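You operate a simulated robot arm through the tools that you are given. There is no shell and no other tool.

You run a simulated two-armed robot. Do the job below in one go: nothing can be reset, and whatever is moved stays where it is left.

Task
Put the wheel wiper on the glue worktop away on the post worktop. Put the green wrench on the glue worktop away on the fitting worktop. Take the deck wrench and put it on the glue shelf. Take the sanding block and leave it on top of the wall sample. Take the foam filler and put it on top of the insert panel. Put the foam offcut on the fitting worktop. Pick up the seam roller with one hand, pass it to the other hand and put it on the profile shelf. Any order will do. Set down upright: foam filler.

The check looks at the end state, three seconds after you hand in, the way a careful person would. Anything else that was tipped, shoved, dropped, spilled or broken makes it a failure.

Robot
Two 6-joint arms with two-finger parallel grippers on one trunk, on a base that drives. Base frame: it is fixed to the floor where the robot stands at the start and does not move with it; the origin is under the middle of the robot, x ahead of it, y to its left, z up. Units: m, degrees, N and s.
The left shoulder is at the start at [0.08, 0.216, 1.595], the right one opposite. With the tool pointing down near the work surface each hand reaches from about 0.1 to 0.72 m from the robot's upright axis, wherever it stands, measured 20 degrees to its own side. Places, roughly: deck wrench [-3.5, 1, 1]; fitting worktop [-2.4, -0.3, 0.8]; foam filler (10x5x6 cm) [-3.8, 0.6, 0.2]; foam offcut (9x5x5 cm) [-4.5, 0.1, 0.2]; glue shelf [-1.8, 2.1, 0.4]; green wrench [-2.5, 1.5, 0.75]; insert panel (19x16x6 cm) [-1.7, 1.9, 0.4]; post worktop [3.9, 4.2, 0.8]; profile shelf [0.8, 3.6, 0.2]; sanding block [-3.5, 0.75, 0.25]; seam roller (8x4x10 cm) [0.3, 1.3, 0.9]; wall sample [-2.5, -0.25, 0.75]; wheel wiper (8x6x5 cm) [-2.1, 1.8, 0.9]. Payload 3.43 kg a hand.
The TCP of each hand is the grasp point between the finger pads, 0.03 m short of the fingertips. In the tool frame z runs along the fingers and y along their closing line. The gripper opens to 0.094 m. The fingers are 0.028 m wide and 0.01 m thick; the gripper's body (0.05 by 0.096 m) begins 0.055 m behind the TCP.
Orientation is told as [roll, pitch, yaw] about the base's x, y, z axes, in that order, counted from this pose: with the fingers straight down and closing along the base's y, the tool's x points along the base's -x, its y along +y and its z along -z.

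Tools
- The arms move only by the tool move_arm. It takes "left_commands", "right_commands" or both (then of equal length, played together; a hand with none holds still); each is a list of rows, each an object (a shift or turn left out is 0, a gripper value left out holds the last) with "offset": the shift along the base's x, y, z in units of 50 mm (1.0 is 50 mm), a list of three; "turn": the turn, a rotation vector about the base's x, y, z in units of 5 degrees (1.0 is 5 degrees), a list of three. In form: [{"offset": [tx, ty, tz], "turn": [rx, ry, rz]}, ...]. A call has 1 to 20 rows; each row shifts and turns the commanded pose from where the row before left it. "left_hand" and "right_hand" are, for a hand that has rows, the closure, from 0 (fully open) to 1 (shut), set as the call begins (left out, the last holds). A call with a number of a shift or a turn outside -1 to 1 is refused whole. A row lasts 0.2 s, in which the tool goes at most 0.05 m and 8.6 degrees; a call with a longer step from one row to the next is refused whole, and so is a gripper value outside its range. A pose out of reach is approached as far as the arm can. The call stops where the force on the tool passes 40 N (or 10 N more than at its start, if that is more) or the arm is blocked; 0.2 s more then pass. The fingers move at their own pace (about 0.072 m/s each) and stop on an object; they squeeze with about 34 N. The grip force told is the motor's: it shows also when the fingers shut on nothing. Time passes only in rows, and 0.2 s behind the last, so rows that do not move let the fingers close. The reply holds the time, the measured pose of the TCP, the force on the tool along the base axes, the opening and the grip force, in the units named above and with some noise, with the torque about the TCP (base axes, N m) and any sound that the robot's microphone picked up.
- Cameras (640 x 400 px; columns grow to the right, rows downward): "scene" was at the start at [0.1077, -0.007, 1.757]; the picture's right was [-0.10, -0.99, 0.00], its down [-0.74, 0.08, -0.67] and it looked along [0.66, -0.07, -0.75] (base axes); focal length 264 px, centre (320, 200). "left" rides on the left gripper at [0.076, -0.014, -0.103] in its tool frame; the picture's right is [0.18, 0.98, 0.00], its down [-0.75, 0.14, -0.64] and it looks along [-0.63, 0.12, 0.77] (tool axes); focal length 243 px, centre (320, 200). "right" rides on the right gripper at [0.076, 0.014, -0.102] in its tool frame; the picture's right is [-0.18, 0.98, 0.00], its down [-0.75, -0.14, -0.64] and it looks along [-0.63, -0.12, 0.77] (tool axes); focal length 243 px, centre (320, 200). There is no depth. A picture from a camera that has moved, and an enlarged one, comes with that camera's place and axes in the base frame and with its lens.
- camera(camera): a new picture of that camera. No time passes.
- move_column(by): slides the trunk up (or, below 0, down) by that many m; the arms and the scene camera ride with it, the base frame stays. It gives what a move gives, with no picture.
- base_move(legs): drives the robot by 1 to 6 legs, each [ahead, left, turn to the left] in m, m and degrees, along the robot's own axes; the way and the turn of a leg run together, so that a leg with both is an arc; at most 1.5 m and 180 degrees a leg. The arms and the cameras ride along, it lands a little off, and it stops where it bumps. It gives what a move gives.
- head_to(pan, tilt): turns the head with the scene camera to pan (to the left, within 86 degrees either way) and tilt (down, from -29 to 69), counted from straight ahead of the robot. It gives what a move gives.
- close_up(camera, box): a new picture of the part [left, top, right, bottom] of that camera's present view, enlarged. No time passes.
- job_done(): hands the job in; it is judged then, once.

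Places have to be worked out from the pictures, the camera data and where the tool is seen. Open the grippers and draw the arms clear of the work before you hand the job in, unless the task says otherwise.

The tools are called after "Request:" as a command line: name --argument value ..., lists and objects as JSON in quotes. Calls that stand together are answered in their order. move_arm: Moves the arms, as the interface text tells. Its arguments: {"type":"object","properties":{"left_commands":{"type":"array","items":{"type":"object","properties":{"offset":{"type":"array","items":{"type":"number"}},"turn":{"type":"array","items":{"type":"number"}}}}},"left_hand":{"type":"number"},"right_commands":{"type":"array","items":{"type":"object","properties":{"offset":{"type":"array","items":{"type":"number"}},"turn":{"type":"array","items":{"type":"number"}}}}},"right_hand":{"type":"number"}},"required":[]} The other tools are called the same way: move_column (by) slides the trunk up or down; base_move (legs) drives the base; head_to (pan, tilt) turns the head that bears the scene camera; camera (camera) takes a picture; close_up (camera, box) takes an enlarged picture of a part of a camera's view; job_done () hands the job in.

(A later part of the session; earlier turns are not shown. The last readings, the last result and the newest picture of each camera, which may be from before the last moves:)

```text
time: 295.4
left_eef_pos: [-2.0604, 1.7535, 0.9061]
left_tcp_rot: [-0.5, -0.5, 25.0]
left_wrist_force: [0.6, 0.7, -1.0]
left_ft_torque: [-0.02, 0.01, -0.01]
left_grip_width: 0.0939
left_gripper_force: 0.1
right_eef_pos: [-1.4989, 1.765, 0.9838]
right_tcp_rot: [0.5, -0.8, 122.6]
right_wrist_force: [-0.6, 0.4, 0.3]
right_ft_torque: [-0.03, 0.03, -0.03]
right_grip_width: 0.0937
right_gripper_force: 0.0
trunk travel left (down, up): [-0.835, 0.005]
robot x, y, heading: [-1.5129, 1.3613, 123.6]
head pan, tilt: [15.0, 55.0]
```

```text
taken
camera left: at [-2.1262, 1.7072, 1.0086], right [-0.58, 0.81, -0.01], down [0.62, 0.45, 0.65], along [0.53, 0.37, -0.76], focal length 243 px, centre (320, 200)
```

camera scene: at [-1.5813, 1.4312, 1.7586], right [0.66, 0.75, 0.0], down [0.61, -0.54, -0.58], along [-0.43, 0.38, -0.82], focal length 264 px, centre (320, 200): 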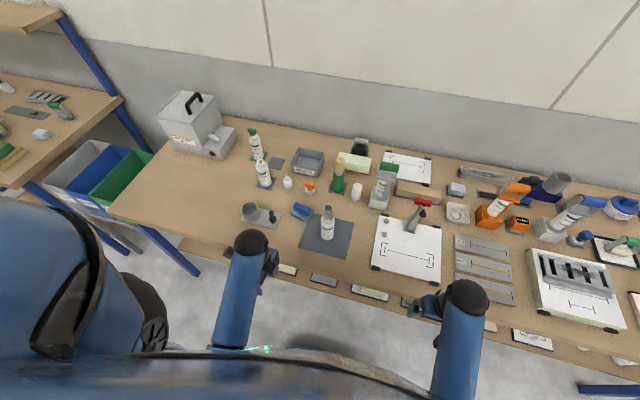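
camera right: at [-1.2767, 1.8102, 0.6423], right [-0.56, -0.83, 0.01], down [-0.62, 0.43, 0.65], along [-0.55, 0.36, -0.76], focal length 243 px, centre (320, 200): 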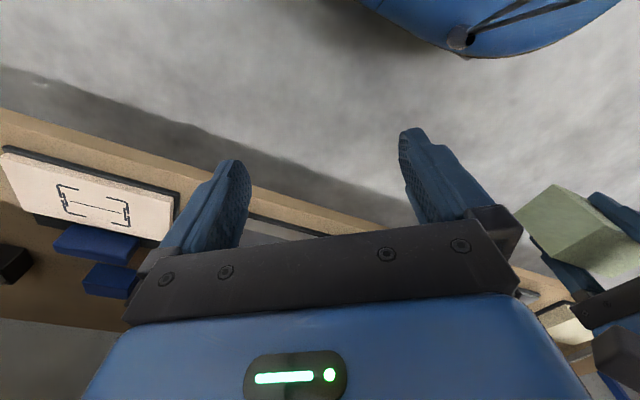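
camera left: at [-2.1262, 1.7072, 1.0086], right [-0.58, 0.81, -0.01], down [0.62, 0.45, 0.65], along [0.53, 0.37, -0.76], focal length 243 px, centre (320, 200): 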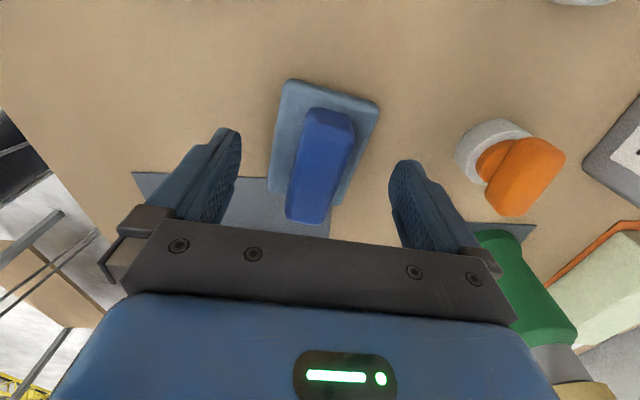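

I lower 4 mm more and close on the blue handle.

Request:
move_arm --left_commands '[{"offset": [0, 0, -0.08]}, {}, {}, {}, {}, {}]' --left_hand 1

Request:
move_arm --left_commands '[{"offset": [0, 0, 0.2]}, {"offset": [0, 0, 0.4]}, {"offset": [0, 0, 0.6]}, {"offset": [0, 0, 0.4]}, {}]'

Request:
camera --camera "left"

```text
time: 296.9
left_eef_pos: [-2.0602, 1.754, 0.9021]
left_tcp_rot: [-0.4, -0.4, 25.1]
left_wrist_force: [0.9, -0.4, -0.3]
left_ft_torque: [-0.01, 0.02, 0.01]
left_grip_width: 0.0317
left_gripper_force: 34.2
right_eef_pos: [-1.4974, 1.7645, 0.9834]
right_tcp_rot: [0.5, -0.8, 122.6]
right_wrist_force: [-0.4, -0.3, -0.3]
right_ft_torque: [-0.01, 0.0, -0.03]
right_grip_width: 0.0942
right_gripper_force: 0.0
trunk travel left (down, up): [-0.835, 0.005]
robot x, y, heading: [-1.5124, 1.361, 123.8]
head pan, tilt: [15.0, 55.0]
```

```text
time: 298.1
left_eef_pos: [-2.0607, 1.7526, 0.9819]
left_tcp_rot: [-0.6, -0.5, 25.0]
left_wrist_force: [-0.2, 0.5, -0.1]
left_ft_torque: [0.0, 0.01, 0.02]
left_grip_width: 0.0316
left_gripper_force: 34.2
right_eef_pos: [-1.4982, 1.7647, 0.983]
right_tcp_rot: [0.4, -0.9, 122.5]
right_wrist_force: [0.1, -0.2, -0.2]
right_ft_torque: [-0.05, 0.01, 0.0]
right_grip_width: 0.094
right_gripper_force: 0.1
trunk travel left (down, up): [-0.835, 0.005]
robot x, y, heading: [-1.5127, 1.366, 123.6]
head pan, tilt: [15.0, 55.0]
```

```text
taken
camera left: at [-2.1265, 1.7074, 1.084], right [-0.58, 0.81, -0.01], down [0.62, 0.45, 0.65], along [0.53, 0.37, -0.76], focal length 243 px, centre (320, 200)
```

left: 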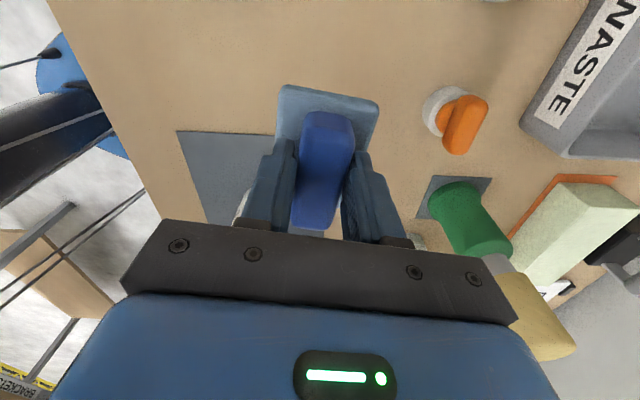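

The wiper is held by its handle. I draw it back along the same line, back off, and start the trip right along the aisle toward the post worktop.

Request:
move_arm --left_commands '[{"offset": [0.446, -0.763, 0]}, {"offset": [0.446, -0.763, 0]}, {"offset": [0.446, -0.763, 0]}, {"offset": [0.446, -0.763, 0]}, {"offset": [0.446, -0.763, 0]}, {"offset": [0.446, -0.763, -0.1]}, {"offset": [0.446, -0.763, -0.1]}, {}]'

Request:
base_move --legs '[[-0.28, 0, -0.9], [0, -1.2, 0]]'

Request:
head_to --pan -60 --tilt 30

Request:
camera --camera "scene"

```text
time: 299.9
left_eef_pos: [-1.9037, 1.485, 0.9774]
left_tcp_rot: [-0.6, -0.4, 25.0]
left_wrist_force: [0.3, -0.3, -1.5]
left_ft_torque: [0.06, -0.01, -0.02]
left_grip_width: 0.0313
left_gripper_force: 33.8
right_eef_pos: [-1.498, 1.7645, 0.9841]
right_tcp_rot: [0.4, -0.8, 122.5]
right_wrist_force: [1.3, 0.4, -0.1]
right_ft_torque: [0.01, 0.03, 0.01]
right_grip_width: 0.0941
right_gripper_force: 0.1
trunk travel left (down, up): [-0.835, 0.005]
robot x, y, heading: [-1.5128, 1.3619, 123.8]
head pan, tilt: [15.0, 55.0]
```

```text
time: 307.6
left_eef_pos: [-0.714, 1.9288, 0.9771]
left_tcp_rot: [-0.4, -0.5, 24.4]
left_wrist_force: [0.8, -0.9, -1.0]
left_ft_torque: [0.02, -0.01, -0.01]
left_grip_width: 0.0312
left_gripper_force: 33.5
right_eef_pos: [-0.3037, 2.2018, 0.9844]
right_tcp_rot: [0.4, -0.9, 121.8]
right_wrist_force: [-0.5, 0.2, -0.2]
right_ft_torque: [0.02, 0.02, 0.01]
right_grip_width: 0.0943
right_gripper_force: 0.1
trunk travel left (down, up): [-0.835, 0.005]
robot x, y, heading: [-0.3223, 1.801, 122.9]
head pan, tilt: [15.0, 55.0]
```

```text
time: 309.1
left_eef_pos: [-0.7114, 1.9277, 0.9773]
left_tcp_rot: [-0.5, -0.5, 24.3]
left_wrist_force: [-0.4, 0.3, -1.6]
left_ft_torque: [-0.03, -0.01, 0.0]
left_grip_width: 0.0315
left_gripper_force: 34.4
right_eef_pos: [-0.3019, 2.2016, 0.984]
right_tcp_rot: [0.5, -0.8, 121.9]
right_wrist_force: [0.3, 0.1, 0.2]
right_ft_torque: [0.03, -0.02, 0.0]
right_grip_width: 0.0939
right_gripper_force: 0.1
trunk travel left (down, up): [-0.835, 0.005]
robot x, y, heading: [-0.3222, 1.8031, 122.9]
head pan, tilt: [-60.0, 30.0]
```

```text
taken
camera scene: at [-0.2986, 1.9078, 1.7942], right [0.89, -0.45, 0.0], down [-0.23, -0.45, -0.87], along [0.39, 0.77, -0.5], focal length 264 px, centre (320, 200)
```

scene: 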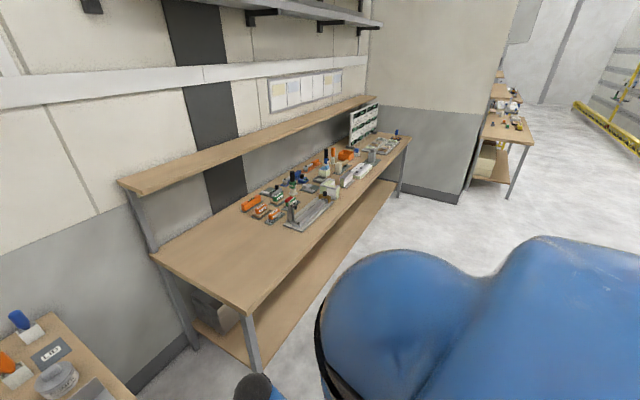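

The way is clear. I go on to the right past the small table, then diagonally back to pass the protruding wall block.

Request:
base_move --legs '[[0, -1.2, -0.2], [-0.5, -1.0, 0], [-0.5, -1.0, 0]]'

Request:
camera --camera "scene"

```text
time: 326.0
left_eef_pos: [2.5584, 2.8353, 0.9781]
left_tcp_rot: [-0.5, -0.4, 23.0]
left_wrist_force: [-0.2, 0.6, -0.5]
left_ft_torque: [0.0, 0.0, 0.0]
left_grip_width: 0.0271
left_gripper_force: 34.0
right_eef_pos: [2.9738, 3.1, 0.9842]
right_tcp_rot: [0.6, -0.8, 120.6]
right_wrist_force: [-0.4, 0.2, -0.4]
right_ft_torque: [-0.03, -0.04, -0.01]
right_grip_width: 0.0942
right_gripper_force: 0.0
trunk travel left (down, up): [-0.835, 0.005]
robot x, y, heading: [2.9443, 2.6969, 121.9]
head pan, tilt: [-60.0, 30.0]
```

```text
taken
camera scene: at [2.9703, 2.8051, 1.7942], right [0.88, -0.47, 0.0], down [-0.23, -0.44, -0.87], along [0.41, 0.76, -0.5], focal length 264 px, centre (320, 200)
```

scene: 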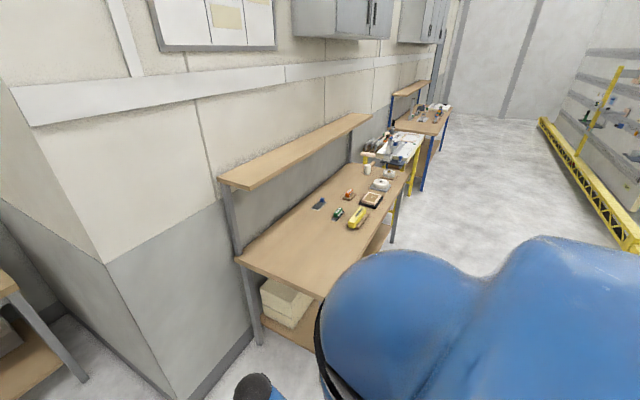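

The left grip narrowed slightly (31→27 mm). I check how the wiper sits in the hand.

Request:
camera --camera "left"

```text
taken
camera left: at [2.4913, 2.7915, 1.0795], right [-0.55, 0.83, -0.01], down [0.63, 0.43, 0.65], along [0.54, 0.35, -0.76], focal length 243 px, centre (320, 200)
```

left: 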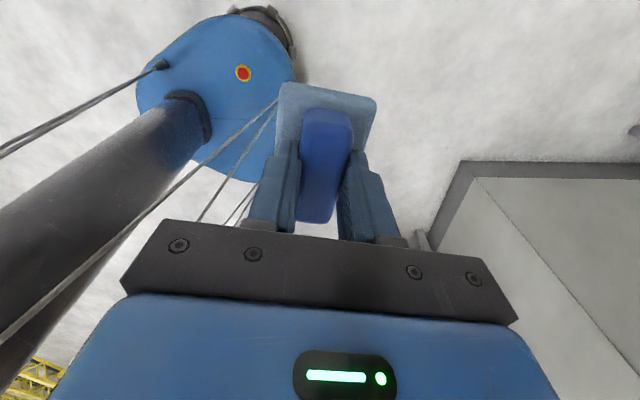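

The wiper slipped a little in the fingers. I check whether it creeps while standing still.

Request:
move_arm --left_commands '[{}, {}, {}, {}, {}]' --left_hand 1

```text
time: 327.2
left_eef_pos: [2.5582, 2.8352, 0.9781]
left_tcp_rot: [-0.5, -0.4, 23.0]
left_wrist_force: [-0.7, 0.2, -0.9]
left_ft_torque: [-0.02, -0.01, -0.03]
left_grip_width: 0.027
left_gripper_force: 34.1
right_eef_pos: [2.974, 3.0998, 0.9846]
right_tcp_rot: [0.5, -0.8, 120.6]
right_wrist_force: [-0.2, -0.2, 0.4]
right_ft_torque: [-0.04, 0.02, 0.01]
right_grip_width: 0.094
right_gripper_force: 0.0
trunk travel left (down, up): [-0.835, 0.005]
robot x, y, heading: [2.946, 2.7003, 121.9]
head pan, tilt: [-60.0, 30.0]
```

It is holding for the moment. The free left part of the post worktop is at about s 4.75–5.3; I drive there in one leg and then set the wiper down promptly.

Request:
base_move --legs '[[0.09, -1.3, 0.8]]'

Request:
camera --camera "left"

Request:
head_to --pan 15 --tilt 50

Request:
camera --camera "scene"

```text
time: 333.7
left_eef_pos: [3.6159, 3.5868, 0.978]
left_tcp_rot: [-0.4, -0.5, 21.5]
left_wrist_force: [-0.1, 0.0, -0.5]
left_ft_torque: [0.02, 0.0, 0.02]
left_grip_width: 0.0272
left_gripper_force: 34.3
right_eef_pos: [4.0397, 3.841, 0.9837]
right_tcp_rot: [0.5, -0.8, 119.0]
right_wrist_force: [-0.1, -0.9, -0.7]
right_ft_torque: [-0.03, -0.05, 0.0]
right_grip_width: 0.0939
right_gripper_force: 0.0
trunk travel left (down, up): [-0.835, 0.005]
robot x, y, heading: [4.0007, 3.4413, 120.2]
head pan, tilt: [-60.0, 30.0]
```

```text
taken
camera left: at [3.549, 3.5452, 1.0797], right [-0.53, 0.85, -0.01], down [0.64, 0.41, 0.65], along [0.55, 0.34, -0.76], focal length 243 px, centre (320, 200)
```

left: 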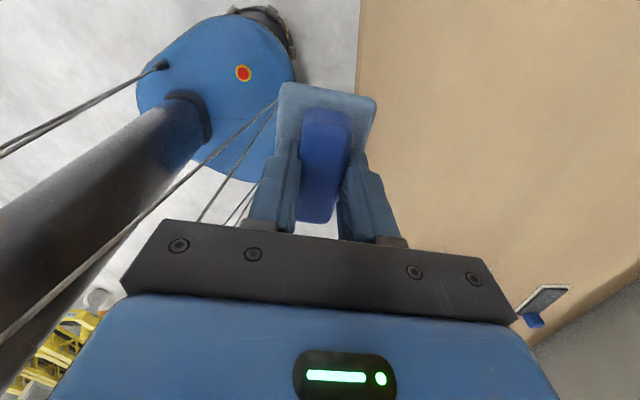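

```text
time: 335.2
left_eef_pos: [3.6171, 3.5869, 0.9775]
left_tcp_rot: [-0.5, -0.3, 21.5]
left_wrist_force: [-0.4, 0.2, -0.5]
left_ft_torque: [-0.02, 0.04, -0.01]
left_grip_width: 0.027
left_gripper_force: 33.5
right_eef_pos: [4.0396, 3.8406, 0.9856]
right_tcp_rot: [0.6, -0.8, 119.1]
right_wrist_force: [-0.3, -0.6, 0.1]
right_ft_torque: [-0.03, 0.02, 0.02]
right_grip_width: 0.0941
right_gripper_force: 0.0
trunk travel left (down, up): [-0.835, 0.005]
robot x, y, heading: [4.0037, 3.442, 120.4]
head pan, tilt: [15.0, 50.0]
```

```text
taken
camera scene: at [3.93, 3.522, 1.7647], right [0.7, 0.71, 0.0], down [0.54, -0.54, -0.64], along [-0.46, 0.45, -0.77], focal length 264 px, centre (320, 200)
```

scene: 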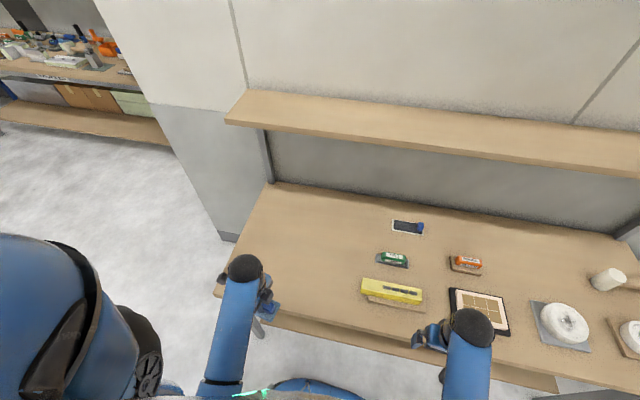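

The grip is stable. The left part of the worktop is free; I move the wiper in over it.

Request:
move_arm --left_commands '[{"offset": [-0.383, 0.783, 0]}, {"offset": [-0.383, 0.783, 0]}, {"offset": [-0.383, 0.783, 0]}, {"offset": [-0.383, 0.783, 0]}, {"offset": [-0.383, 0.783, 0]}, {"offset": [-0.383, 0.783, 0]}, {}]'

Request:
camera --camera "left"

Request:
camera --camera "scene"

```text
time: 336.8
left_eef_pos: [3.5028, 3.8232, 0.978]
left_tcp_rot: [-0.5, -0.3, 21.4]
left_wrist_force: [0.2, 0.4, -0.7]
left_ft_torque: [0.04, 0.04, -0.01]
left_grip_width: 0.0271
left_gripper_force: 34.0
right_eef_pos: [4.0403, 3.8409, 0.984]
right_tcp_rot: [0.5, -0.7, 119.1]
right_wrist_force: [0.3, -0.5, -0.4]
right_ft_torque: [-0.01, -0.03, 0.01]
right_grip_width: 0.0941
right_gripper_force: 0.1
trunk travel left (down, up): [-0.835, 0.005]
robot x, y, heading: [3.9989, 3.4386, 120.2]
head pan, tilt: [15.0, 50.0]
```

```text
taken
camera left: at [3.4349, 3.7807, 1.0795], right [-0.53, 0.85, -0.01], down [0.64, 0.41, 0.65], along [0.55, 0.34, -0.76], focal length 243 px, centre (320, 200)
```

left: 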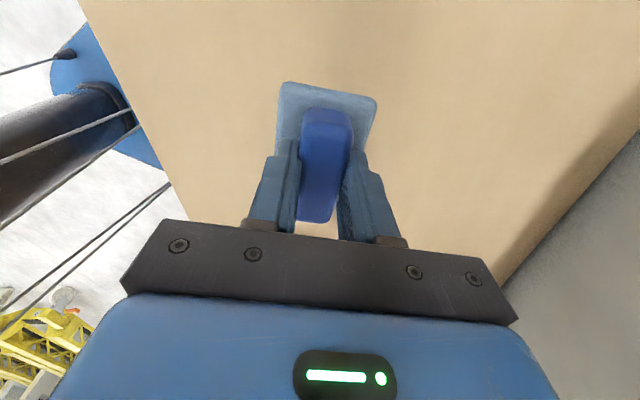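

```text
taken
camera scene: at [3.9302, 3.5215, 1.7647], right [0.7, 0.71, 0.0], down [0.54, -0.54, -0.64], along [-0.46, 0.45, -0.77], focal length 264 px, centre (320, 200)
```

scene: 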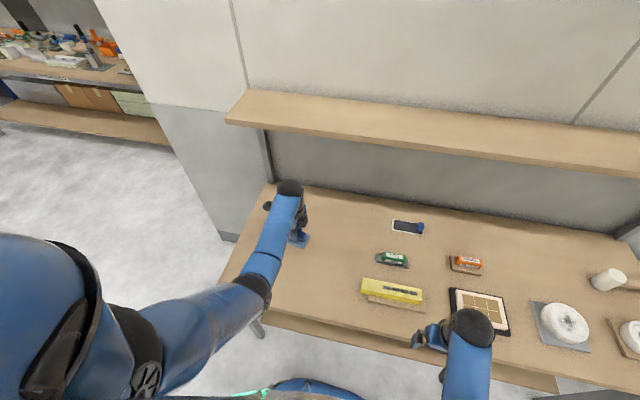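

I lower the wiper until it touches the top.

Request:
move_arm --left_commands '[{"offset": [0, 0, -0.5]}, {"offset": [0, 0, -0.4]}, {"offset": [0, 0, -0.2]}, {"offset": [0, 0, -0.1]}, {"offset": [0, 0, -0.08]}, {"offset": [0, 0, -0.08]}, {"offset": [0, 0, -0.08]}, {"offset": [0, 0, -0.08]}, {}]'

```text
time: 338.8
left_eef_pos: [3.5037, 3.823, 0.902]
left_tcp_rot: [-0.4, -0.5, 21.6]
left_wrist_force: [-0.5, -0.6, -0.6]
left_ft_torque: [0.01, 0.0, 0.01]
left_grip_width: 0.0272
left_gripper_force: 34.6
right_eef_pos: [4.0396, 3.8406, 0.9839]
right_tcp_rot: [0.5, -0.9, 119.1]
right_wrist_force: [0.8, 0.8, -0.3]
right_ft_torque: [-0.01, 0.0, 0.0]
right_grip_width: 0.0939
right_gripper_force: 0.1
trunk travel left (down, up): [-0.835, 0.005]
robot x, y, heading: [4.001, 3.442, 120.0]
head pan, tilt: [15.0, 50.0]
```

No contact yet – this top is lower. I continue.

Request:
move_arm --left_commands '[{"offset": [0, 0, -0.1]}, {"offset": [0, 0, -0.1]}, {"offset": [0, 0, -0.1]}, {"offset": [0, 0, -0.1]}, {"offset": [0, 0, -0.1]}, {"offset": [0, 0, -0.1]}, {"offset": [0, 0, -0.1]}, {"offset": [0, 0, -0.1]}, {}]'

Request:
camera --camera "left"

```text
time: 340.8
left_eef_pos: [3.504, 3.8228, 0.861]
left_tcp_rot: [-0.4, -0.3, 21.5]
left_wrist_force: [0.1, -0.4, 0.1]
left_ft_torque: [-0.02, -0.03, -0.02]
left_grip_width: 0.0268
left_gripper_force: 33.7
right_eef_pos: [4.0409, 3.8405, 0.9842]
right_tcp_rot: [0.5, -0.7, 119.1]
right_wrist_force: [0.1, 0.2, 0.2]
right_ft_torque: [0.01, -0.04, 0.0]
right_grip_width: 0.0941
right_gripper_force: 0.0
trunk travel left (down, up): [-0.835, 0.005]
robot x, y, heading: [3.9998, 3.4422, 120.4]
head pan, tilt: [15.0, 50.0]
```

```text
taken
camera left: at [3.4351, 3.7806, 0.9635], right [-0.53, 0.85, -0.01], down [0.64, 0.41, 0.65], along [0.55, 0.34, -0.76], focal length 243 px, centre (320, 200)
```

left: 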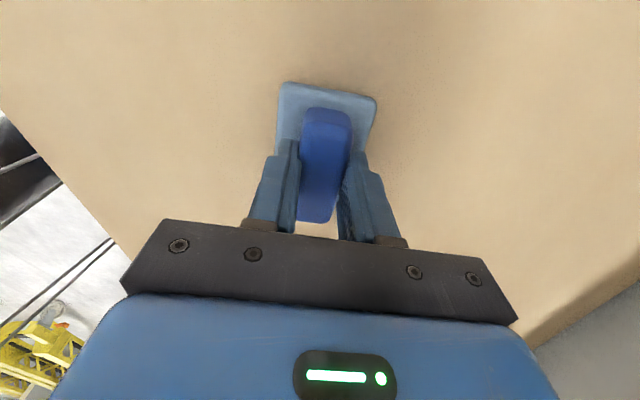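

Still in the air; I continue down in small steps.

Request:
move_arm --left_commands '[{"offset": [0, 0, -0.1]}, {"offset": [0, 0, -0.1]}, {"offset": [0, 0, -0.1]}, {"offset": [0, 0, -0.1]}, {"offset": [0, 0, -0.1]}, {"offset": [0, 0, -0.1]}, {"offset": [0, 0, -0.1]}, {"offset": [0, 0, -0.1]}, {"offset": [0, 0, -0.1]}, {"offset": [0, 0, -0.1]}, {}]'

```text
time: 341.6
left_eef_pos: [3.5023, 3.8236, 0.8556]
left_tcp_rot: [-0.3, -0.4, 21.5]
left_wrist_force: [9.0, -7.4, 27.8]
left_ft_torque: [-0.33, 0.32, 0.18]
left_grip_width: 0.0272
left_gripper_force: 33.8
right_eef_pos: [4.0425, 3.8371, 0.9851]
right_tcp_rot: [0.6, -1.1, 119.1]
right_wrist_force: [-0.5, -0.2, -0.3]
right_ft_torque: [-0.01, 0.02, 0.01]
right_grip_width: 0.094
right_gripper_force: 0.1
trunk travel left (down, up): [-0.835, 0.005]
robot x, y, heading: [4.0018, 3.4417, 120.4]
head pan, tilt: [15.0, 50.0]
stopped in row 3 (left hand): the force on the tool passed its limit at 50 N (the readings are from after the stop); the commanded pose is now the measured one
```

Contact at z≈0.855 (this top is at about 0.80). I ease up, open and lift away.

Request:
move_arm --left_commands '[{"offset": [0, 0, 0.04]}, {}]'

Request:
move_arm --left_commands '[{}, {}, {}, {}]' --left_hand 0

Request:
move_arm --left_commands '[{"offset": [0, 0, 0.3]}, {"offset": [0, 0, 0.6]}, {"offset": [0, 0, 0.6]}, {"offset": [0, 0, 0.6]}, {}]'

Request:
camera --camera "left"

```text
time: 342.2
left_eef_pos: [3.5018, 3.8257, 0.854]
left_tcp_rot: [-0.1, -0.3, 21.4]
left_wrist_force: [2.3, -2.6, 17.1]
left_ft_torque: [-0.07, 0.4, 0.09]
left_grip_width: 0.027
left_gripper_force: 34.0
right_eef_pos: [4.0433, 3.8394, 0.9848]
right_tcp_rot: [0.6, -0.9, 119.1]
right_wrist_force: [0.4, 0.2, 0.4]
right_ft_torque: [0.0, 0.0, 0.04]
right_grip_width: 0.0939
right_gripper_force: 0.2
trunk travel left (down, up): [-0.835, 0.005]
robot x, y, heading: [4.0009, 3.4378, 120.5]
head pan, tilt: [15.0, 50.0]
```

```text
time: 343.2
left_eef_pos: [3.5012, 3.8252, 0.8518]
left_tcp_rot: [-0.4, -0.5, 21.6]
left_wrist_force: [0.1, 0.5, -0.3]
left_ft_torque: [-0.01, 0.01, 0.0]
left_grip_width: 0.094
left_gripper_force: 0.1
right_eef_pos: [4.0406, 3.8412, 0.9833]
right_tcp_rot: [0.4, -0.8, 119.1]
right_wrist_force: [-0.2, 0.6, -0.2]
right_ft_torque: [-0.02, -0.02, -0.02]
right_grip_width: 0.0939
right_gripper_force: 0.2
trunk travel left (down, up): [-0.835, 0.005]
robot x, y, heading: [3.9963, 3.4376, 120.3]
head pan, tilt: [15.0, 50.0]
```

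```text
time: 344.4
left_eef_pos: [3.5025, 3.8242, 0.9588]
left_tcp_rot: [-0.4, -0.5, 21.5]
left_wrist_force: [0.1, 0.5, 0.3]
left_ft_torque: [0.0, 0.0, -0.01]
left_grip_width: 0.094
left_gripper_force: 0.2
right_eef_pos: [4.0395, 3.8404, 0.9841]
right_tcp_rot: [0.5, -0.8, 119.0]
right_wrist_force: [0.3, -0.6, -0.2]
right_ft_torque: [0.0, 0.01, 0.0]
right_grip_width: 0.0939
right_gripper_force: 0.0
trunk travel left (down, up): [-0.835, 0.005]
robot x, y, heading: [4.0022, 3.4445, 120.1]
head pan, tilt: [15.0, 50.0]
```

```text
taken
camera left: at [3.4336, 3.7832, 1.061], right [-0.53, 0.85, -0.01], down [0.64, 0.41, 0.65], along [0.55, 0.34, -0.76], focal length 243 px, centre (320, 200)
```

left: 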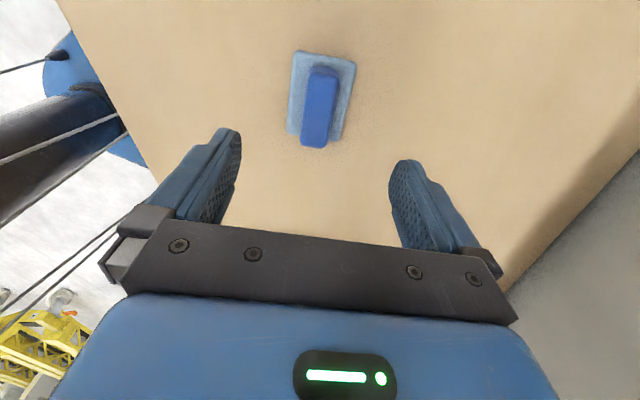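

The wiper is on the post worktop. I retract and neutralise the left hand, then drive back along the same route toward the small table.

Request:
move_arm --left_commands '[{"offset": [0.383, -0.783, 0]}, {"offset": [0.383, -0.783, 0]}, {"offset": [0.383, -0.783, 0]}, {"offset": [0.383, -0.783, 0], "turn": [0, 0, 1]}, {"offset": [0.383, -0.783, 0], "turn": [0, 0, 1]}, {"offset": [0.383, -0.783, 0], "turn": [0, 0, 1]}, {"turn": [0, 0, 1]}, {"turn": [0, 0, 1]}, {"turn": [0, 0, 1]}, {"turn": [0, 0, 1]}, {"turn": [0, 0, 1]}, {"turn": [0, 0, 1]}, {"turn": [0, 0, 1]}, {"turn": [0, 0, 1]}, {"turn": [0, 0, 1]}, {"turn": [0, 0, 1]}, {"turn": [0, 0, 1]}, {"turn": [0, 0, 1]}, {"turn": [0, 0, 1]}, {"turn": [0, 0, 1]}]'

Request:
camera --camera "scene"

Request:
move_arm --left_commands '[{"turn": [0, 0, 1]}, {"turn": [0, 0, 1]}, {"turn": [0, 0, 0.7]}]'

Request:
base_move --legs '[[-0.1, 0, 2.5], [0, 1.35, 0], [0.52, 1.0, 0], [0.52, 1.0, 0], [0, 0.85, 0]]'

```text
time: 348.6
left_eef_pos: [3.6156, 3.5916, 0.9585]
left_tcp_rot: [-0.4, -0.4, 106.5]
left_wrist_force: [0.2, 0.5, -0.1]
left_ft_torque: [0.0, 0.02, 0.04]
left_grip_width: 0.0938
left_gripper_force: 0.1
right_eef_pos: [4.0401, 3.8417, 0.9833]
right_tcp_rot: [0.5, -0.8, 119.0]
right_wrist_force: [-0.3, -0.5, -0.1]
right_ft_torque: [0.01, -0.02, 0.04]
right_grip_width: 0.094
right_gripper_force: 0.0
trunk travel left (down, up): [-0.835, 0.005]
robot x, y, heading: [4.0001, 3.4417, 120.4]
head pan, tilt: [15.0, 50.0]
```

```text
taken
camera scene: at [3.9302, 3.5217, 1.7647], right [0.7, 0.71, 0.0], down [0.54, -0.54, -0.64], along [-0.46, 0.45, -0.77], focal length 264 px, centre (320, 200)
```

scene: 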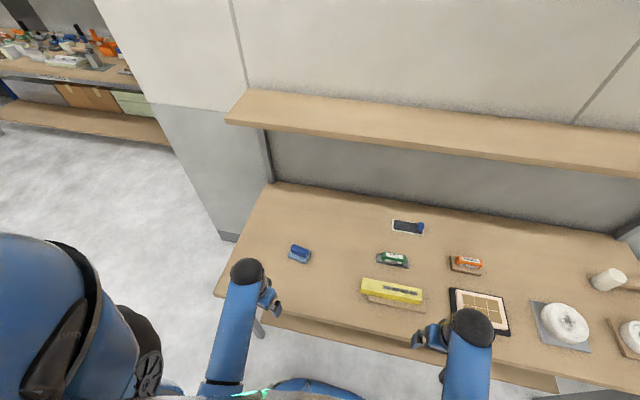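

```text
time: 349.4
left_eef_pos: [3.6164, 3.5898, 0.9578]
left_tcp_rot: [-0.4, -0.4, 120.1]
left_wrist_force: [0.4, 0.3, 0.2]
left_ft_torque: [-0.01, -0.01, 0.02]
left_grip_width: 0.0943
left_gripper_force: 0.1
right_eef_pos: [4.0408, 3.8399, 0.9847]
right_tcp_rot: [0.5, -0.8, 119.2]
right_wrist_force: [-0.4, 0.2, -0.7]
right_ft_torque: [-0.02, -0.01, 0.02]
right_grip_width: 0.094
right_gripper_force: 0.1
trunk travel left (down, up): [-0.835, 0.005]
robot x, y, heading: [4.0026, 3.4404, 120.3]
head pan, tilt: [15.0, 50.0]
```

```text
time: 371.4
left_eef_pos: [-0.3856, 2.2801, 0.9586]
left_tcp_rot: [-0.4, -0.4, 118.3]
left_wrist_force: [0.0, -0.5, 0.0]
left_ft_torque: [0.0, -0.02, 0.0]
left_grip_width: 0.094
left_gripper_force: 0.0
right_eef_pos: [0.0458, 2.5191, 0.9837]
right_tcp_rot: [0.6, -0.9, 117.3]
right_wrist_force: [0.1, 0.0, -0.5]
right_ft_torque: [-0.02, -0.01, -0.02]
right_grip_width: 0.0938
right_gripper_force: 0.0
trunk travel left (down, up): [-0.835, 0.005]
robot x, y, heading: [-0.0074, 2.1205, 118.6]
head pan, tilt: [15.0, 50.0]
```

At s≈1.14, d≈1.79. I turn around to face the small table.

Request:
base_move --legs '[[0, 0, -88], [0, 0, -88]]'

Request:
head_to --pan 0 --tilt 45

Request:
camera --camera "scene"

```text
time: 379.2
left_eef_pos: [0.3903, 1.9997, 0.9572]
left_tcp_rot: [-0.4, -0.4, -55.4]
left_wrist_force: [0.5, 0.3, 0.3]
left_ft_torque: [-0.01, 0.0, 0.0]
left_grip_width: 0.0941
left_gripper_force: 0.0
right_eef_pos: [-0.0145, 1.716, 0.9835]
right_tcp_rot: [0.5, -0.9, -56.5]
right_wrist_force: [0.6, 1.1, -0.7]
right_ft_torque: [0.0, -0.01, -0.02]
right_grip_width: 0.0939
right_gripper_force: 0.0
trunk travel left (down, up): [-0.835, 0.005]
robot x, y, heading: [-0.0068, 2.1188, -55.3]
head pan, tilt: [15.0, 50.0]
```

```text
time: 379.9
left_eef_pos: [0.3893, 2.0002, 0.9586]
left_tcp_rot: [-0.4, -0.5, -55.3]
left_wrist_force: [0.6, -0.3, -0.7]
left_ft_torque: [-0.01, -0.01, 0.04]
left_grip_width: 0.0939
left_gripper_force: 0.0
right_eef_pos: [-0.0141, 1.7166, 0.985]
right_tcp_rot: [0.4, -0.7, -56.4]
right_wrist_force: [-1.6, -0.7, 0.0]
right_ft_torque: [-0.01, 0.01, 0.04]
right_grip_width: 0.0942
right_gripper_force: 0.1
trunk travel left (down, up): [-0.835, 0.005]
robot x, y, heading: [-0.0046, 2.1177, -55.1]
head pan, tilt: [0.0, 45.0]
```

```text
taken
camera scene: at [0.0563, 2.0281, 1.7716], right [-0.82, -0.57, 0.0], down [-0.4, 0.58, -0.71], along [0.4, -0.58, -0.71], focal length 264 px, centre (320, 200)
```

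scene: 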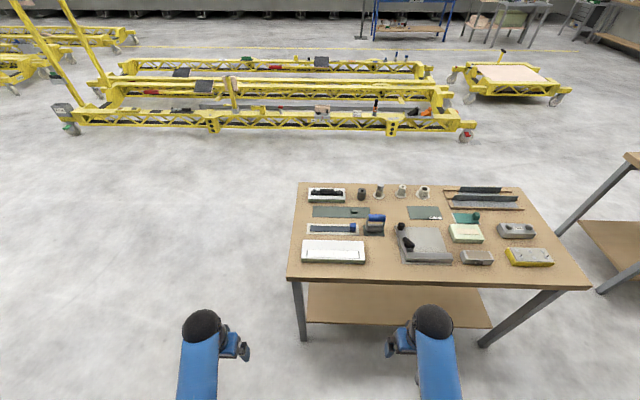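

The roller with the blue handle stands behind the long white block. I zoom in.

Request:
close_up --camera "scene" --box '[290, 180, 470, 290]'

```text
3.56 times, centred on (380, 235) of scene
camera zoom: at [0.0563, 2.0281, 1.7716], right [-0.82, -0.57, 0.0], down [-0.4, 0.58, -0.71], along [0.4, -0.58, -0.71], focal length 938 px, centre (107, 76)
```

zoom: 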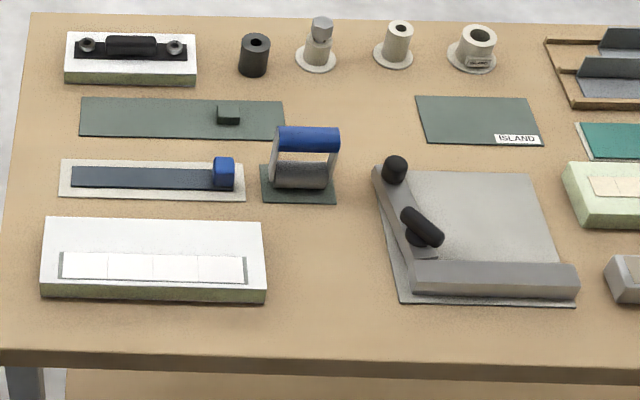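

The seam roller (blue bar handle on top, ~8 cm wide) stands at about [0.276,1.292] with its handle top near z 0.94. Plan: left hand grips the left half of the bar, right hand then takes the right half. I turn both hands (cameras outward) and drive to centre the robot on the roller.

Request:
move_arm --left_commands '[{"turn": [0, 0, -1]}, {"turn": [0, 0, -1]}, {"turn": [0, 0, -1]}, {"turn": [0, 0, -1]}, {"turn": [0, 0, -1]}, {"turn": [0, 0, -1]}, {"turn": [0, 0, -1]}, {"turn": [0, 0, -1]}, {"turn": [0, 0, -1]}, {"turn": [0, 0, -1]}, {"turn": [0, 0, -1]}, {"turn": [0, 0, -1]}, {"turn": [0, 0, -1]}, {"turn": [0, 0, -1]}, {"turn": [0, 0, -1]}, {"turn": [0, 0, -1]}, {"turn": [0, 0, -1]}, {"turn": [0, 0, -1]}]' --right_commands '[{"turn": [0, 0, 1]}, {"turn": [0, 0, 1]}, {"turn": [0, 0, 1]}, {"turn": [0, 0, 1]}, {"turn": [0, 0, 1]}, {"turn": [0, 0, 1]}, {"turn": [0, 0, 1]}, {"turn": [0, 0, 1]}, {"turn": [0, 0, 1]}, {"turn": [0, 0, 1]}, {"turn": [0, 0, 1]}, {"turn": [0, 0, 1]}, {"turn": [0, 0, 1]}, {"turn": [0, 0, 1]}, {"turn": [0, 0, 1]}, {"turn": [0, 0, 1]}, {"turn": [0, 0, 1]}, {"turn": [0, 0, 1]}]'

Request:
base_move --legs '[[0, -0.21, -2.2], [0.24, 0, 0]]'

Request:
head_to --pan 0 --tilt 55

Request:
camera --camera "scene"

Request:
close_up --camera "scene" --box '[270, 170, 370, 240]'

```text
time: 383.7
left_eef_pos: [0.3893, 1.9996, 0.9572]
left_tcp_rot: [-0.4, -0.4, -145.4]
left_wrist_force: [0.4, 0.1, -0.3]
left_ft_torque: [0.0, 0.0, -0.03]
left_grip_width: 0.0943
left_gripper_force: 0.1
right_eef_pos: [-0.0144, 1.7153, 0.984]
right_tcp_rot: [0.5, -0.8, 33.9]
right_wrist_force: [-0.4, 0.6, 0.0]
right_ft_torque: [0.0, 0.04, 0.0]
right_grip_width: 0.0939
right_gripper_force: 0.1
trunk travel left (down, up): [-0.835, 0.005]
robot x, y, heading: [-0.0056, 2.117, -55.2]
head pan, tilt: [0.0, 45.0]
```

```text
time: 386.7
left_eef_pos: [0.331, 1.6737, 0.959]
left_tcp_rot: [-0.3, -0.5, -147.8]
left_wrist_force: [-0.5, 0.6, -0.4]
left_ft_torque: [-0.03, -0.01, -0.01]
left_grip_width: 0.0939
left_gripper_force: 0.1
right_eef_pos: [-0.0834, 1.4064, 0.9853]
right_tcp_rot: [0.2, -0.7, 31.4]
right_wrist_force: [-0.9, 0.2, 0.7]
right_ft_torque: [-0.01, 0.04, 0.01]
right_grip_width: 0.0938
right_gripper_force: 0.1
trunk travel left (down, up): [-0.835, 0.005]
robot x, y, heading: [-0.0582, 1.8075, -57.1]
head pan, tilt: [0.0, 45.0]
```

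```text
time: 387.4
left_eef_pos: [0.3342, 1.6712, 0.9575]
left_tcp_rot: [-0.3, -0.5, -147.7]
left_wrist_force: [1.1, 0.8, -0.3]
left_ft_torque: [-0.02, 0.02, 0.01]
left_grip_width: 0.0939
left_gripper_force: 0.0
right_eef_pos: [-0.0841, 1.4052, 0.9855]
right_tcp_rot: [0.5, -0.8, 31.4]
right_wrist_force: [0.7, 0.8, -0.5]
right_ft_torque: [-0.02, 0.0, -0.04]
right_grip_width: 0.094
right_gripper_force: 0.0
trunk travel left (down, up): [-0.835, 0.005]
robot x, y, heading: [-0.0563, 1.8058, -57.5]
head pan, tilt: [0.0, 55.0]
```

```text
taken
camera scene: at [-0.005, 1.7212, 1.7583], right [-0.84, -0.54, 0.0], down [-0.44, 0.69, -0.57], along [0.31, -0.48, -0.82], focal length 264 px, centre (320, 200)
```

scene: 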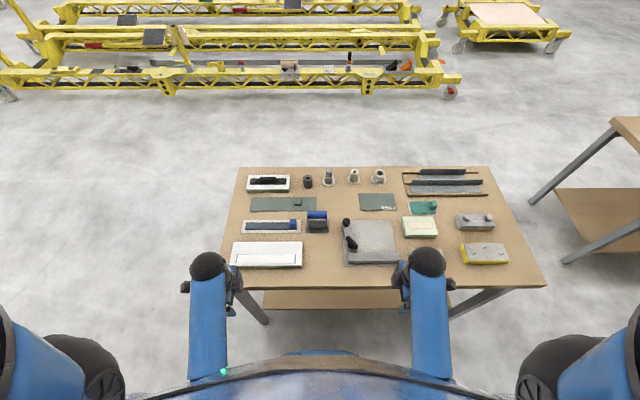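

```text
5.71 times, centred on (320, 205) of scene
camera zoom: at [-0.005, 1.7212, 1.7583], right [-0.84, -0.54, 0.0], down [-0.44, 0.69, -0.57], along [0.31, -0.48, -0.82], focal length 1507 px, centre (320, 171)
```

zoom: 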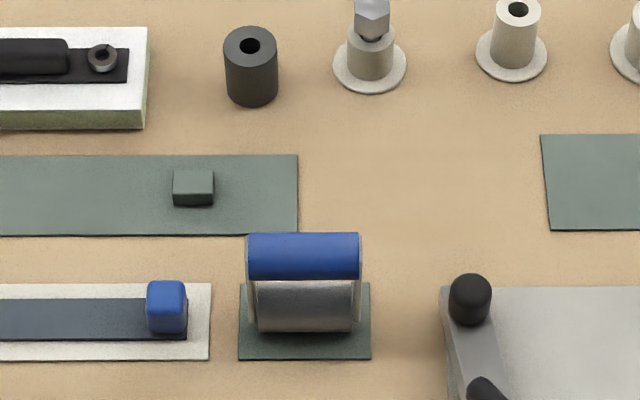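

The bar's centre is 0.606 m ahead, 1 cm left, aligned square to me. I tilt the left hand 15° outward and bring it above the left half of the bar.

Request:
move_arm --left_commands '[{"turn": [-0.537, 0.843, 0]}, {"turn": [-0.537, 0.843, 0]}, {"turn": [-0.537, 0.843, 0]}, {"offset": [-0.083, -0.797, 0.1]}, {"offset": [-0.083, -0.797, 0.1]}, {"offset": [-0.083, -0.797, 0.2]}, {"offset": [-0.083, -0.797, 0.3]}, {"offset": [-0.083, -0.797, 0.4]}, {"offset": [-0.083, -0.797, 0.35]}, {"offset": [-0.083, -0.797, 0]}, {"offset": [-0.083, -0.797, 0]}, {"offset": [-0.083, -0.797, 0]}, {}]'

Request:
camera --camera "left"

Request:
close_up --camera "scene" --box '[250, 150, 410, 260]'

```text
time: 390.2
left_eef_pos: [0.2939, 1.31, 1.0334]
left_tcp_rot: [-0.2, -15.4, -147.6]
left_wrist_force: [-0.2, -0.3, 0.1]
left_ft_torque: [-0.01, -0.01, -0.01]
left_grip_width: 0.094
left_gripper_force: 0.1
right_eef_pos: [-0.0833, 1.4045, 0.9837]
right_tcp_rot: [0.4, -0.8, 31.4]
right_wrist_force: [1.1, -0.1, -0.3]
right_ft_torque: [0.01, 0.01, 0.0]
right_grip_width: 0.0939
right_gripper_force: 0.0
trunk travel left (down, up): [-0.835, 0.005]
robot x, y, heading: [-0.0602, 1.8022, -57.4]
head pan, tilt: [0.0, 55.0]
```

```text
taken
camera left: at [0.3704, 1.3735, 1.1123], right [0.67, -0.74, -0.05], down [-0.39, -0.42, 0.82], along [-0.63, -0.53, -0.57], focal length 243 px, centre (320, 200)
```

left: 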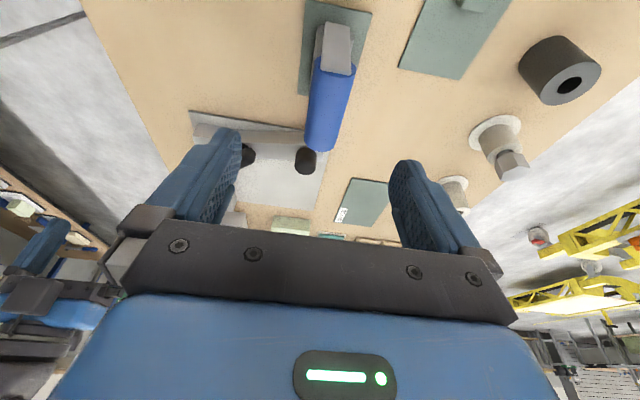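

```text
3.64 times, centred on (330, 205) of scene
camera zoom: at [-0.0044, 1.7195, 1.7582], right [-0.84, -0.54, 0.0], down [-0.44, 0.69, -0.57], along [0.31, -0.48, -0.82], focal length 959 px, centre (284, 182)
```

zoom: 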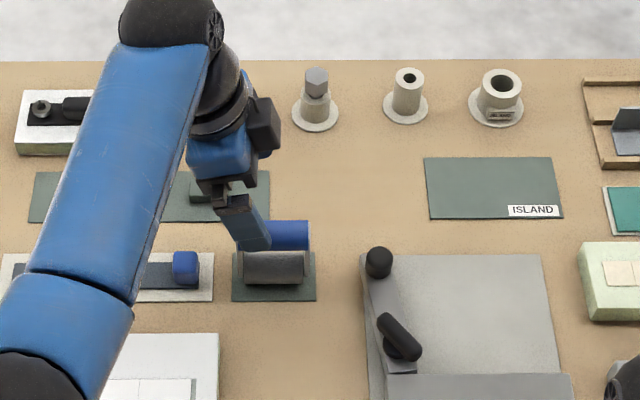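

I use the right wrist camera to look at the left hand from the side (to see what protrudes between the hands).

Request:
camera --camera "right"

Request:
close_up --camera "scene" --box '[270, 140, 350, 230]'

```text
taken
camera right: at [-0.156, 1.3746, 1.0861], right [-0.35, 0.93, 0.01], down [0.71, 0.26, 0.65], along [0.61, 0.24, -0.76], focal length 243 px, centre (320, 200)
```

right: 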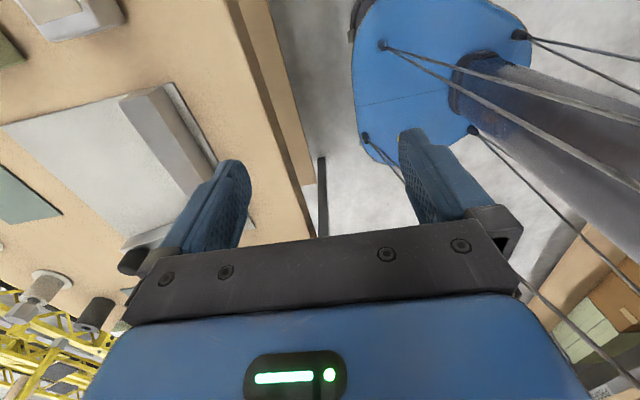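

```text
4.44 times, centred on (310, 185) of scene
camera zoom: at [-0.0044, 1.7195, 1.7582], right [-0.84, -0.54, 0.0], down [-0.44, 0.69, -0.57], along [0.31, -0.48, -0.82], focal length 1172 px, centre (364, 267)
```

zoom: 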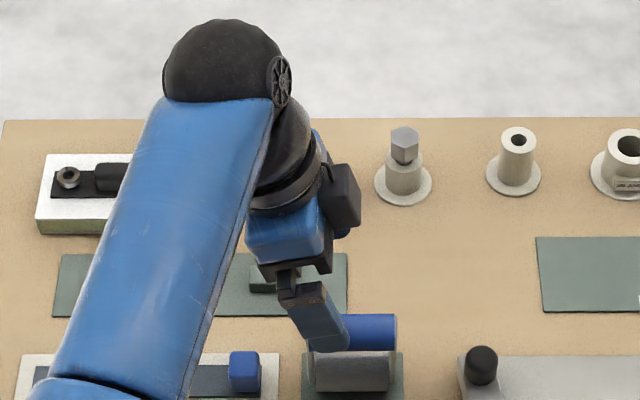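

There's a box on the inner side of the gripper too, so I tilt more: left hand to 25° (right will use 30°), gripping near the bar's ends with the fingertips. I position the left hand at [0.304,1.314] and descend partway.

Request:
move_arm --left_commands '[{"offset": [0.1, 0.04, 0], "turn": [-0.537, 0.843, 0]}, {"offset": [0.1, 0.03, 0], "turn": [-0.537, 0.843, 0]}, {"offset": [0, 0, -0.4]}, {"offset": [0, 0, -0.4]}, {}]' --left_hand 0.25

Request:
camera --camera "left"

Request:
close_up --camera "scene" --box '[270, 140, 350, 230]'

```text
time: 391.4
left_eef_pos: [0.3041, 1.315, 0.9921]
left_tcp_rot: [-0.3, -25.4, -147.7]
left_wrist_force: [0.2, 0.1, -0.2]
left_ft_torque: [-0.02, -0.01, -0.03]
left_grip_width: 0.0705
left_gripper_force: 0.0
right_eef_pos: [-0.0818, 1.4028, 0.9849]
right_tcp_rot: [0.7, -0.8, 31.4]
right_wrist_force: [-0.2, -0.1, 0.4]
right_ft_torque: [-0.01, -0.02, -0.04]
right_grip_width: 0.0939
right_gripper_force: 0.0
trunk travel left (down, up): [-0.835, 0.005]
robot x, y, heading: [-0.0579, 1.8013, -57.3]
head pan, tilt: [0.0, 55.0]
```

```text
taken
camera left: at [0.3918, 1.3844, 1.0513], right [0.66, -0.74, -0.08], down [-0.27, -0.34, 0.9], along [-0.7, -0.58, -0.42], focal length 243 px, centre (320, 200)
```

left: 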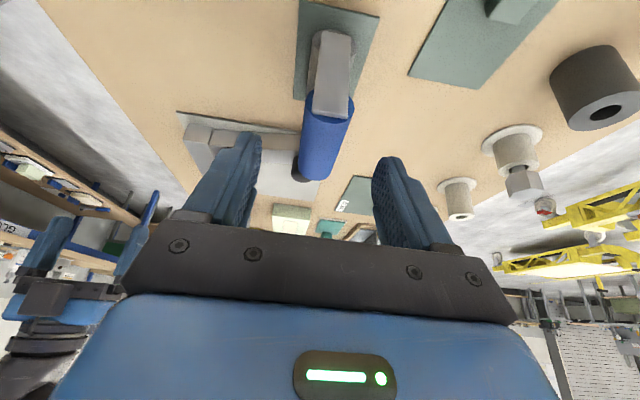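

```text
4.44 times, centred on (310, 185) of scene
camera zoom: at [-0.004, 1.7191, 1.7581], right [-0.84, -0.54, 0.0], down [-0.44, 0.69, -0.57], along [0.31, -0.48, -0.82], focal length 1172 px, centre (364, 267)
```

zoom: 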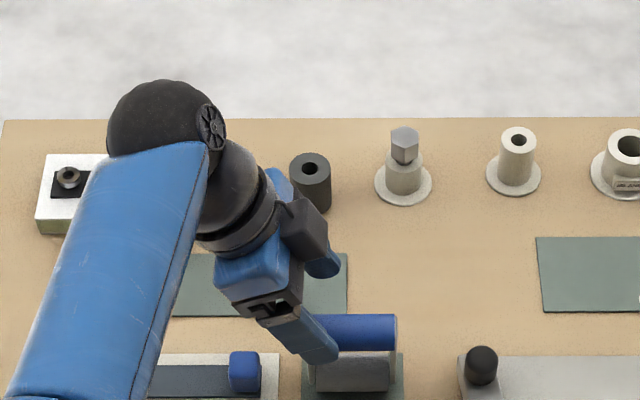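

Aligned. I descend to the bar and close.

Request:
move_arm --left_commands '[{"offset": [0, 0, -0.4]}, {"offset": [0, 0, -0.3]}, {"offset": [0, 0, -0.22]}, {}]'

Request:
camera --camera "left"

Request:
close_up --camera "scene" --box '[270, 160, 350, 250]'

```text
time: 392.4
left_eef_pos: [0.3059, 1.3147, 0.9458]
left_tcp_rot: [-0.3, -25.4, -147.7]
left_wrist_force: [0.1, -0.2, 0.2]
left_ft_torque: [-0.01, 0.01, -0.01]
left_grip_width: 0.0706
left_gripper_force: 0.0
right_eef_pos: [-0.0825, 1.4031, 0.9841]
right_tcp_rot: [0.6, -0.8, 31.4]
right_wrist_force: [-0.5, 0.5, 0.8]
right_ft_torque: [0.0, 0.02, 0.0]
right_grip_width: 0.094
right_gripper_force: 0.1
trunk travel left (down, up): [-0.835, 0.005]
robot x, y, heading: [-0.0597, 1.7989, -57.2]
head pan, tilt: [0.0, 55.0]
```

```text
taken
camera left: at [0.3929, 1.3849, 1.0057], right [0.66, -0.74, -0.08], down [-0.27, -0.34, 0.9], along [-0.7, -0.58, -0.42], focal length 243 px, centre (320, 200)
```

left: 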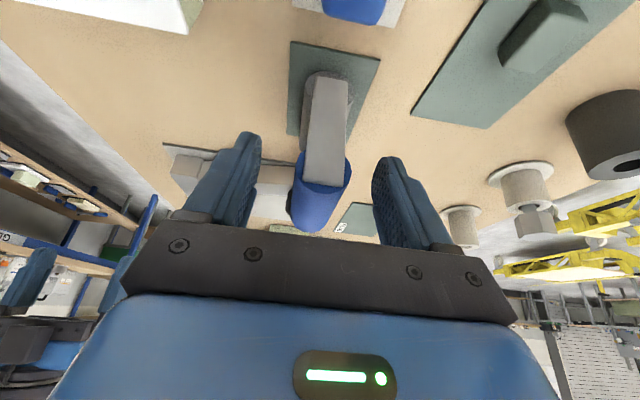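

```text
4.44 times, centred on (310, 205) of scene
camera zoom: at [-0.0044, 1.7193, 1.7582], right [-0.84, -0.54, 0.0], down [-0.44, 0.69, -0.57], along [0.31, -0.48, -0.82], focal length 1172 px, centre (364, 178)
```

zoom: 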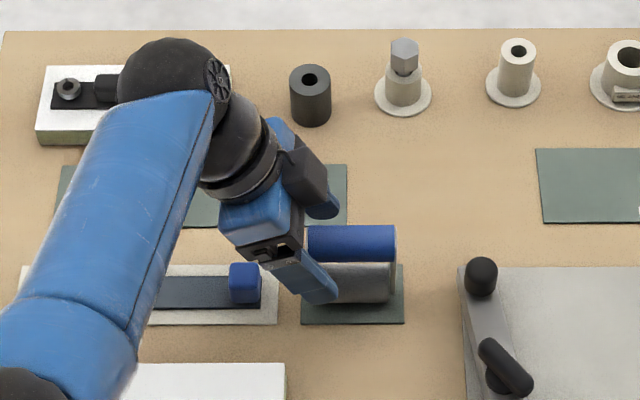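

Position looks right: finger pair at the left end of the bar. I close the left hand and lift the roller 6 cm.

Request:
move_arm --left_commands '[{}, {}, {}, {}]' --left_hand 1

Request:
move_arm --left_commands '[{"offset": [0, 0, 0.2]}, {"offset": [0, 0, 0.4]}, {"offset": [0, 0, 0.5]}, {"offset": [0, 0, 0.3]}, {}]'

Request:
camera --camera "left"

Request:
close_up --camera "scene" --box '[270, 140, 370, 250]'

```text
time: 393.4
left_eef_pos: [0.3056, 1.3137, 0.9454]
left_tcp_rot: [-0.3, -25.4, -147.8]
left_wrist_force: [0.7, -1.2, 0.5]
left_ft_torque: [0.01, 0.03, 0.06]
left_grip_width: 0.0299
left_gripper_force: 33.7
right_eef_pos: [-0.082, 1.4044, 0.9848]
right_tcp_rot: [0.6, -0.8, 31.4]
right_wrist_force: [-0.4, -0.4, 0.4]
right_ft_torque: [0.0, -0.02, 0.0]
right_grip_width: 0.0939
right_gripper_force: 0.0
trunk travel left (down, up): [-0.835, 0.005]
robot x, y, heading: [-0.0599, 1.8033, -57.4]
head pan, tilt: [0.0, 55.0]
```

```text
time: 394.6
left_eef_pos: [0.3046, 1.3138, 1.015]
left_tcp_rot: [-0.3, -25.5, -147.6]
left_wrist_force: [0.4, -0.1, -2.1]
left_ft_torque: [0.01, -0.04, -0.03]
left_grip_width: 0.0301
left_gripper_force: 33.9
right_eef_pos: [-0.0825, 1.4034, 0.9837]
right_tcp_rot: [0.6, -0.9, 31.3]
right_wrist_force: [0.3, 0.4, -1.0]
right_ft_torque: [0.0, 0.0, 0.02]
right_grip_width: 0.0941
right_gripper_force: 0.0
trunk travel left (down, up): [-0.835, 0.005]
robot x, y, heading: [-0.0552, 1.8073, -57.4]
head pan, tilt: [0.0, 55.0]
```

```text
taken
camera left: at [0.3925, 1.384, 1.0741], right [0.66, -0.74, -0.08], down [-0.27, -0.34, 0.9], along [-0.7, -0.58, -0.42], focal length 243 px, centre (320, 200)
```

left: 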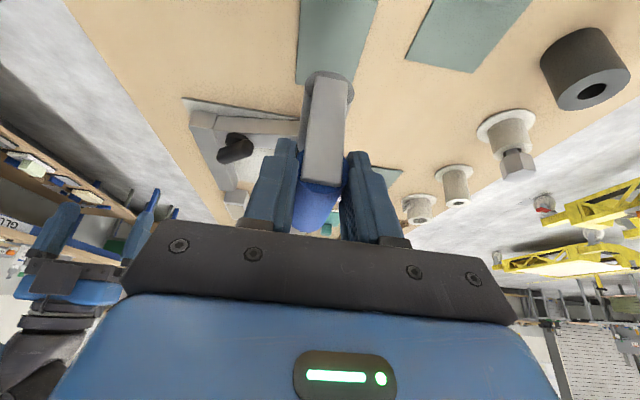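

```text
3.64 times, centred on (320, 195) of scene
camera zoom: at [-0.0041, 1.719, 1.7581], right [-0.84, -0.54, 0.0], down [-0.44, 0.69, -0.57], along [0.31, -0.48, -0.82], focal length 959 px, centre (320, 218)
```

zoom: 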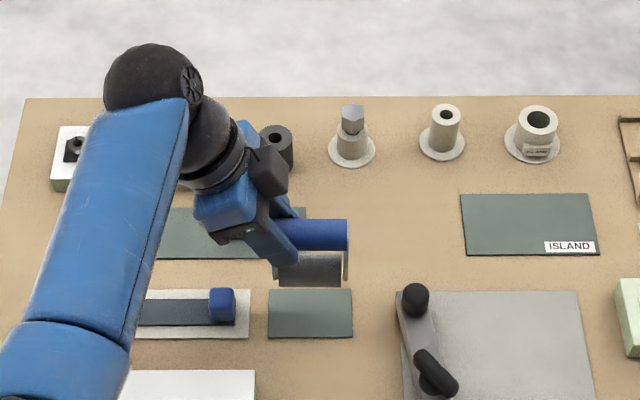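

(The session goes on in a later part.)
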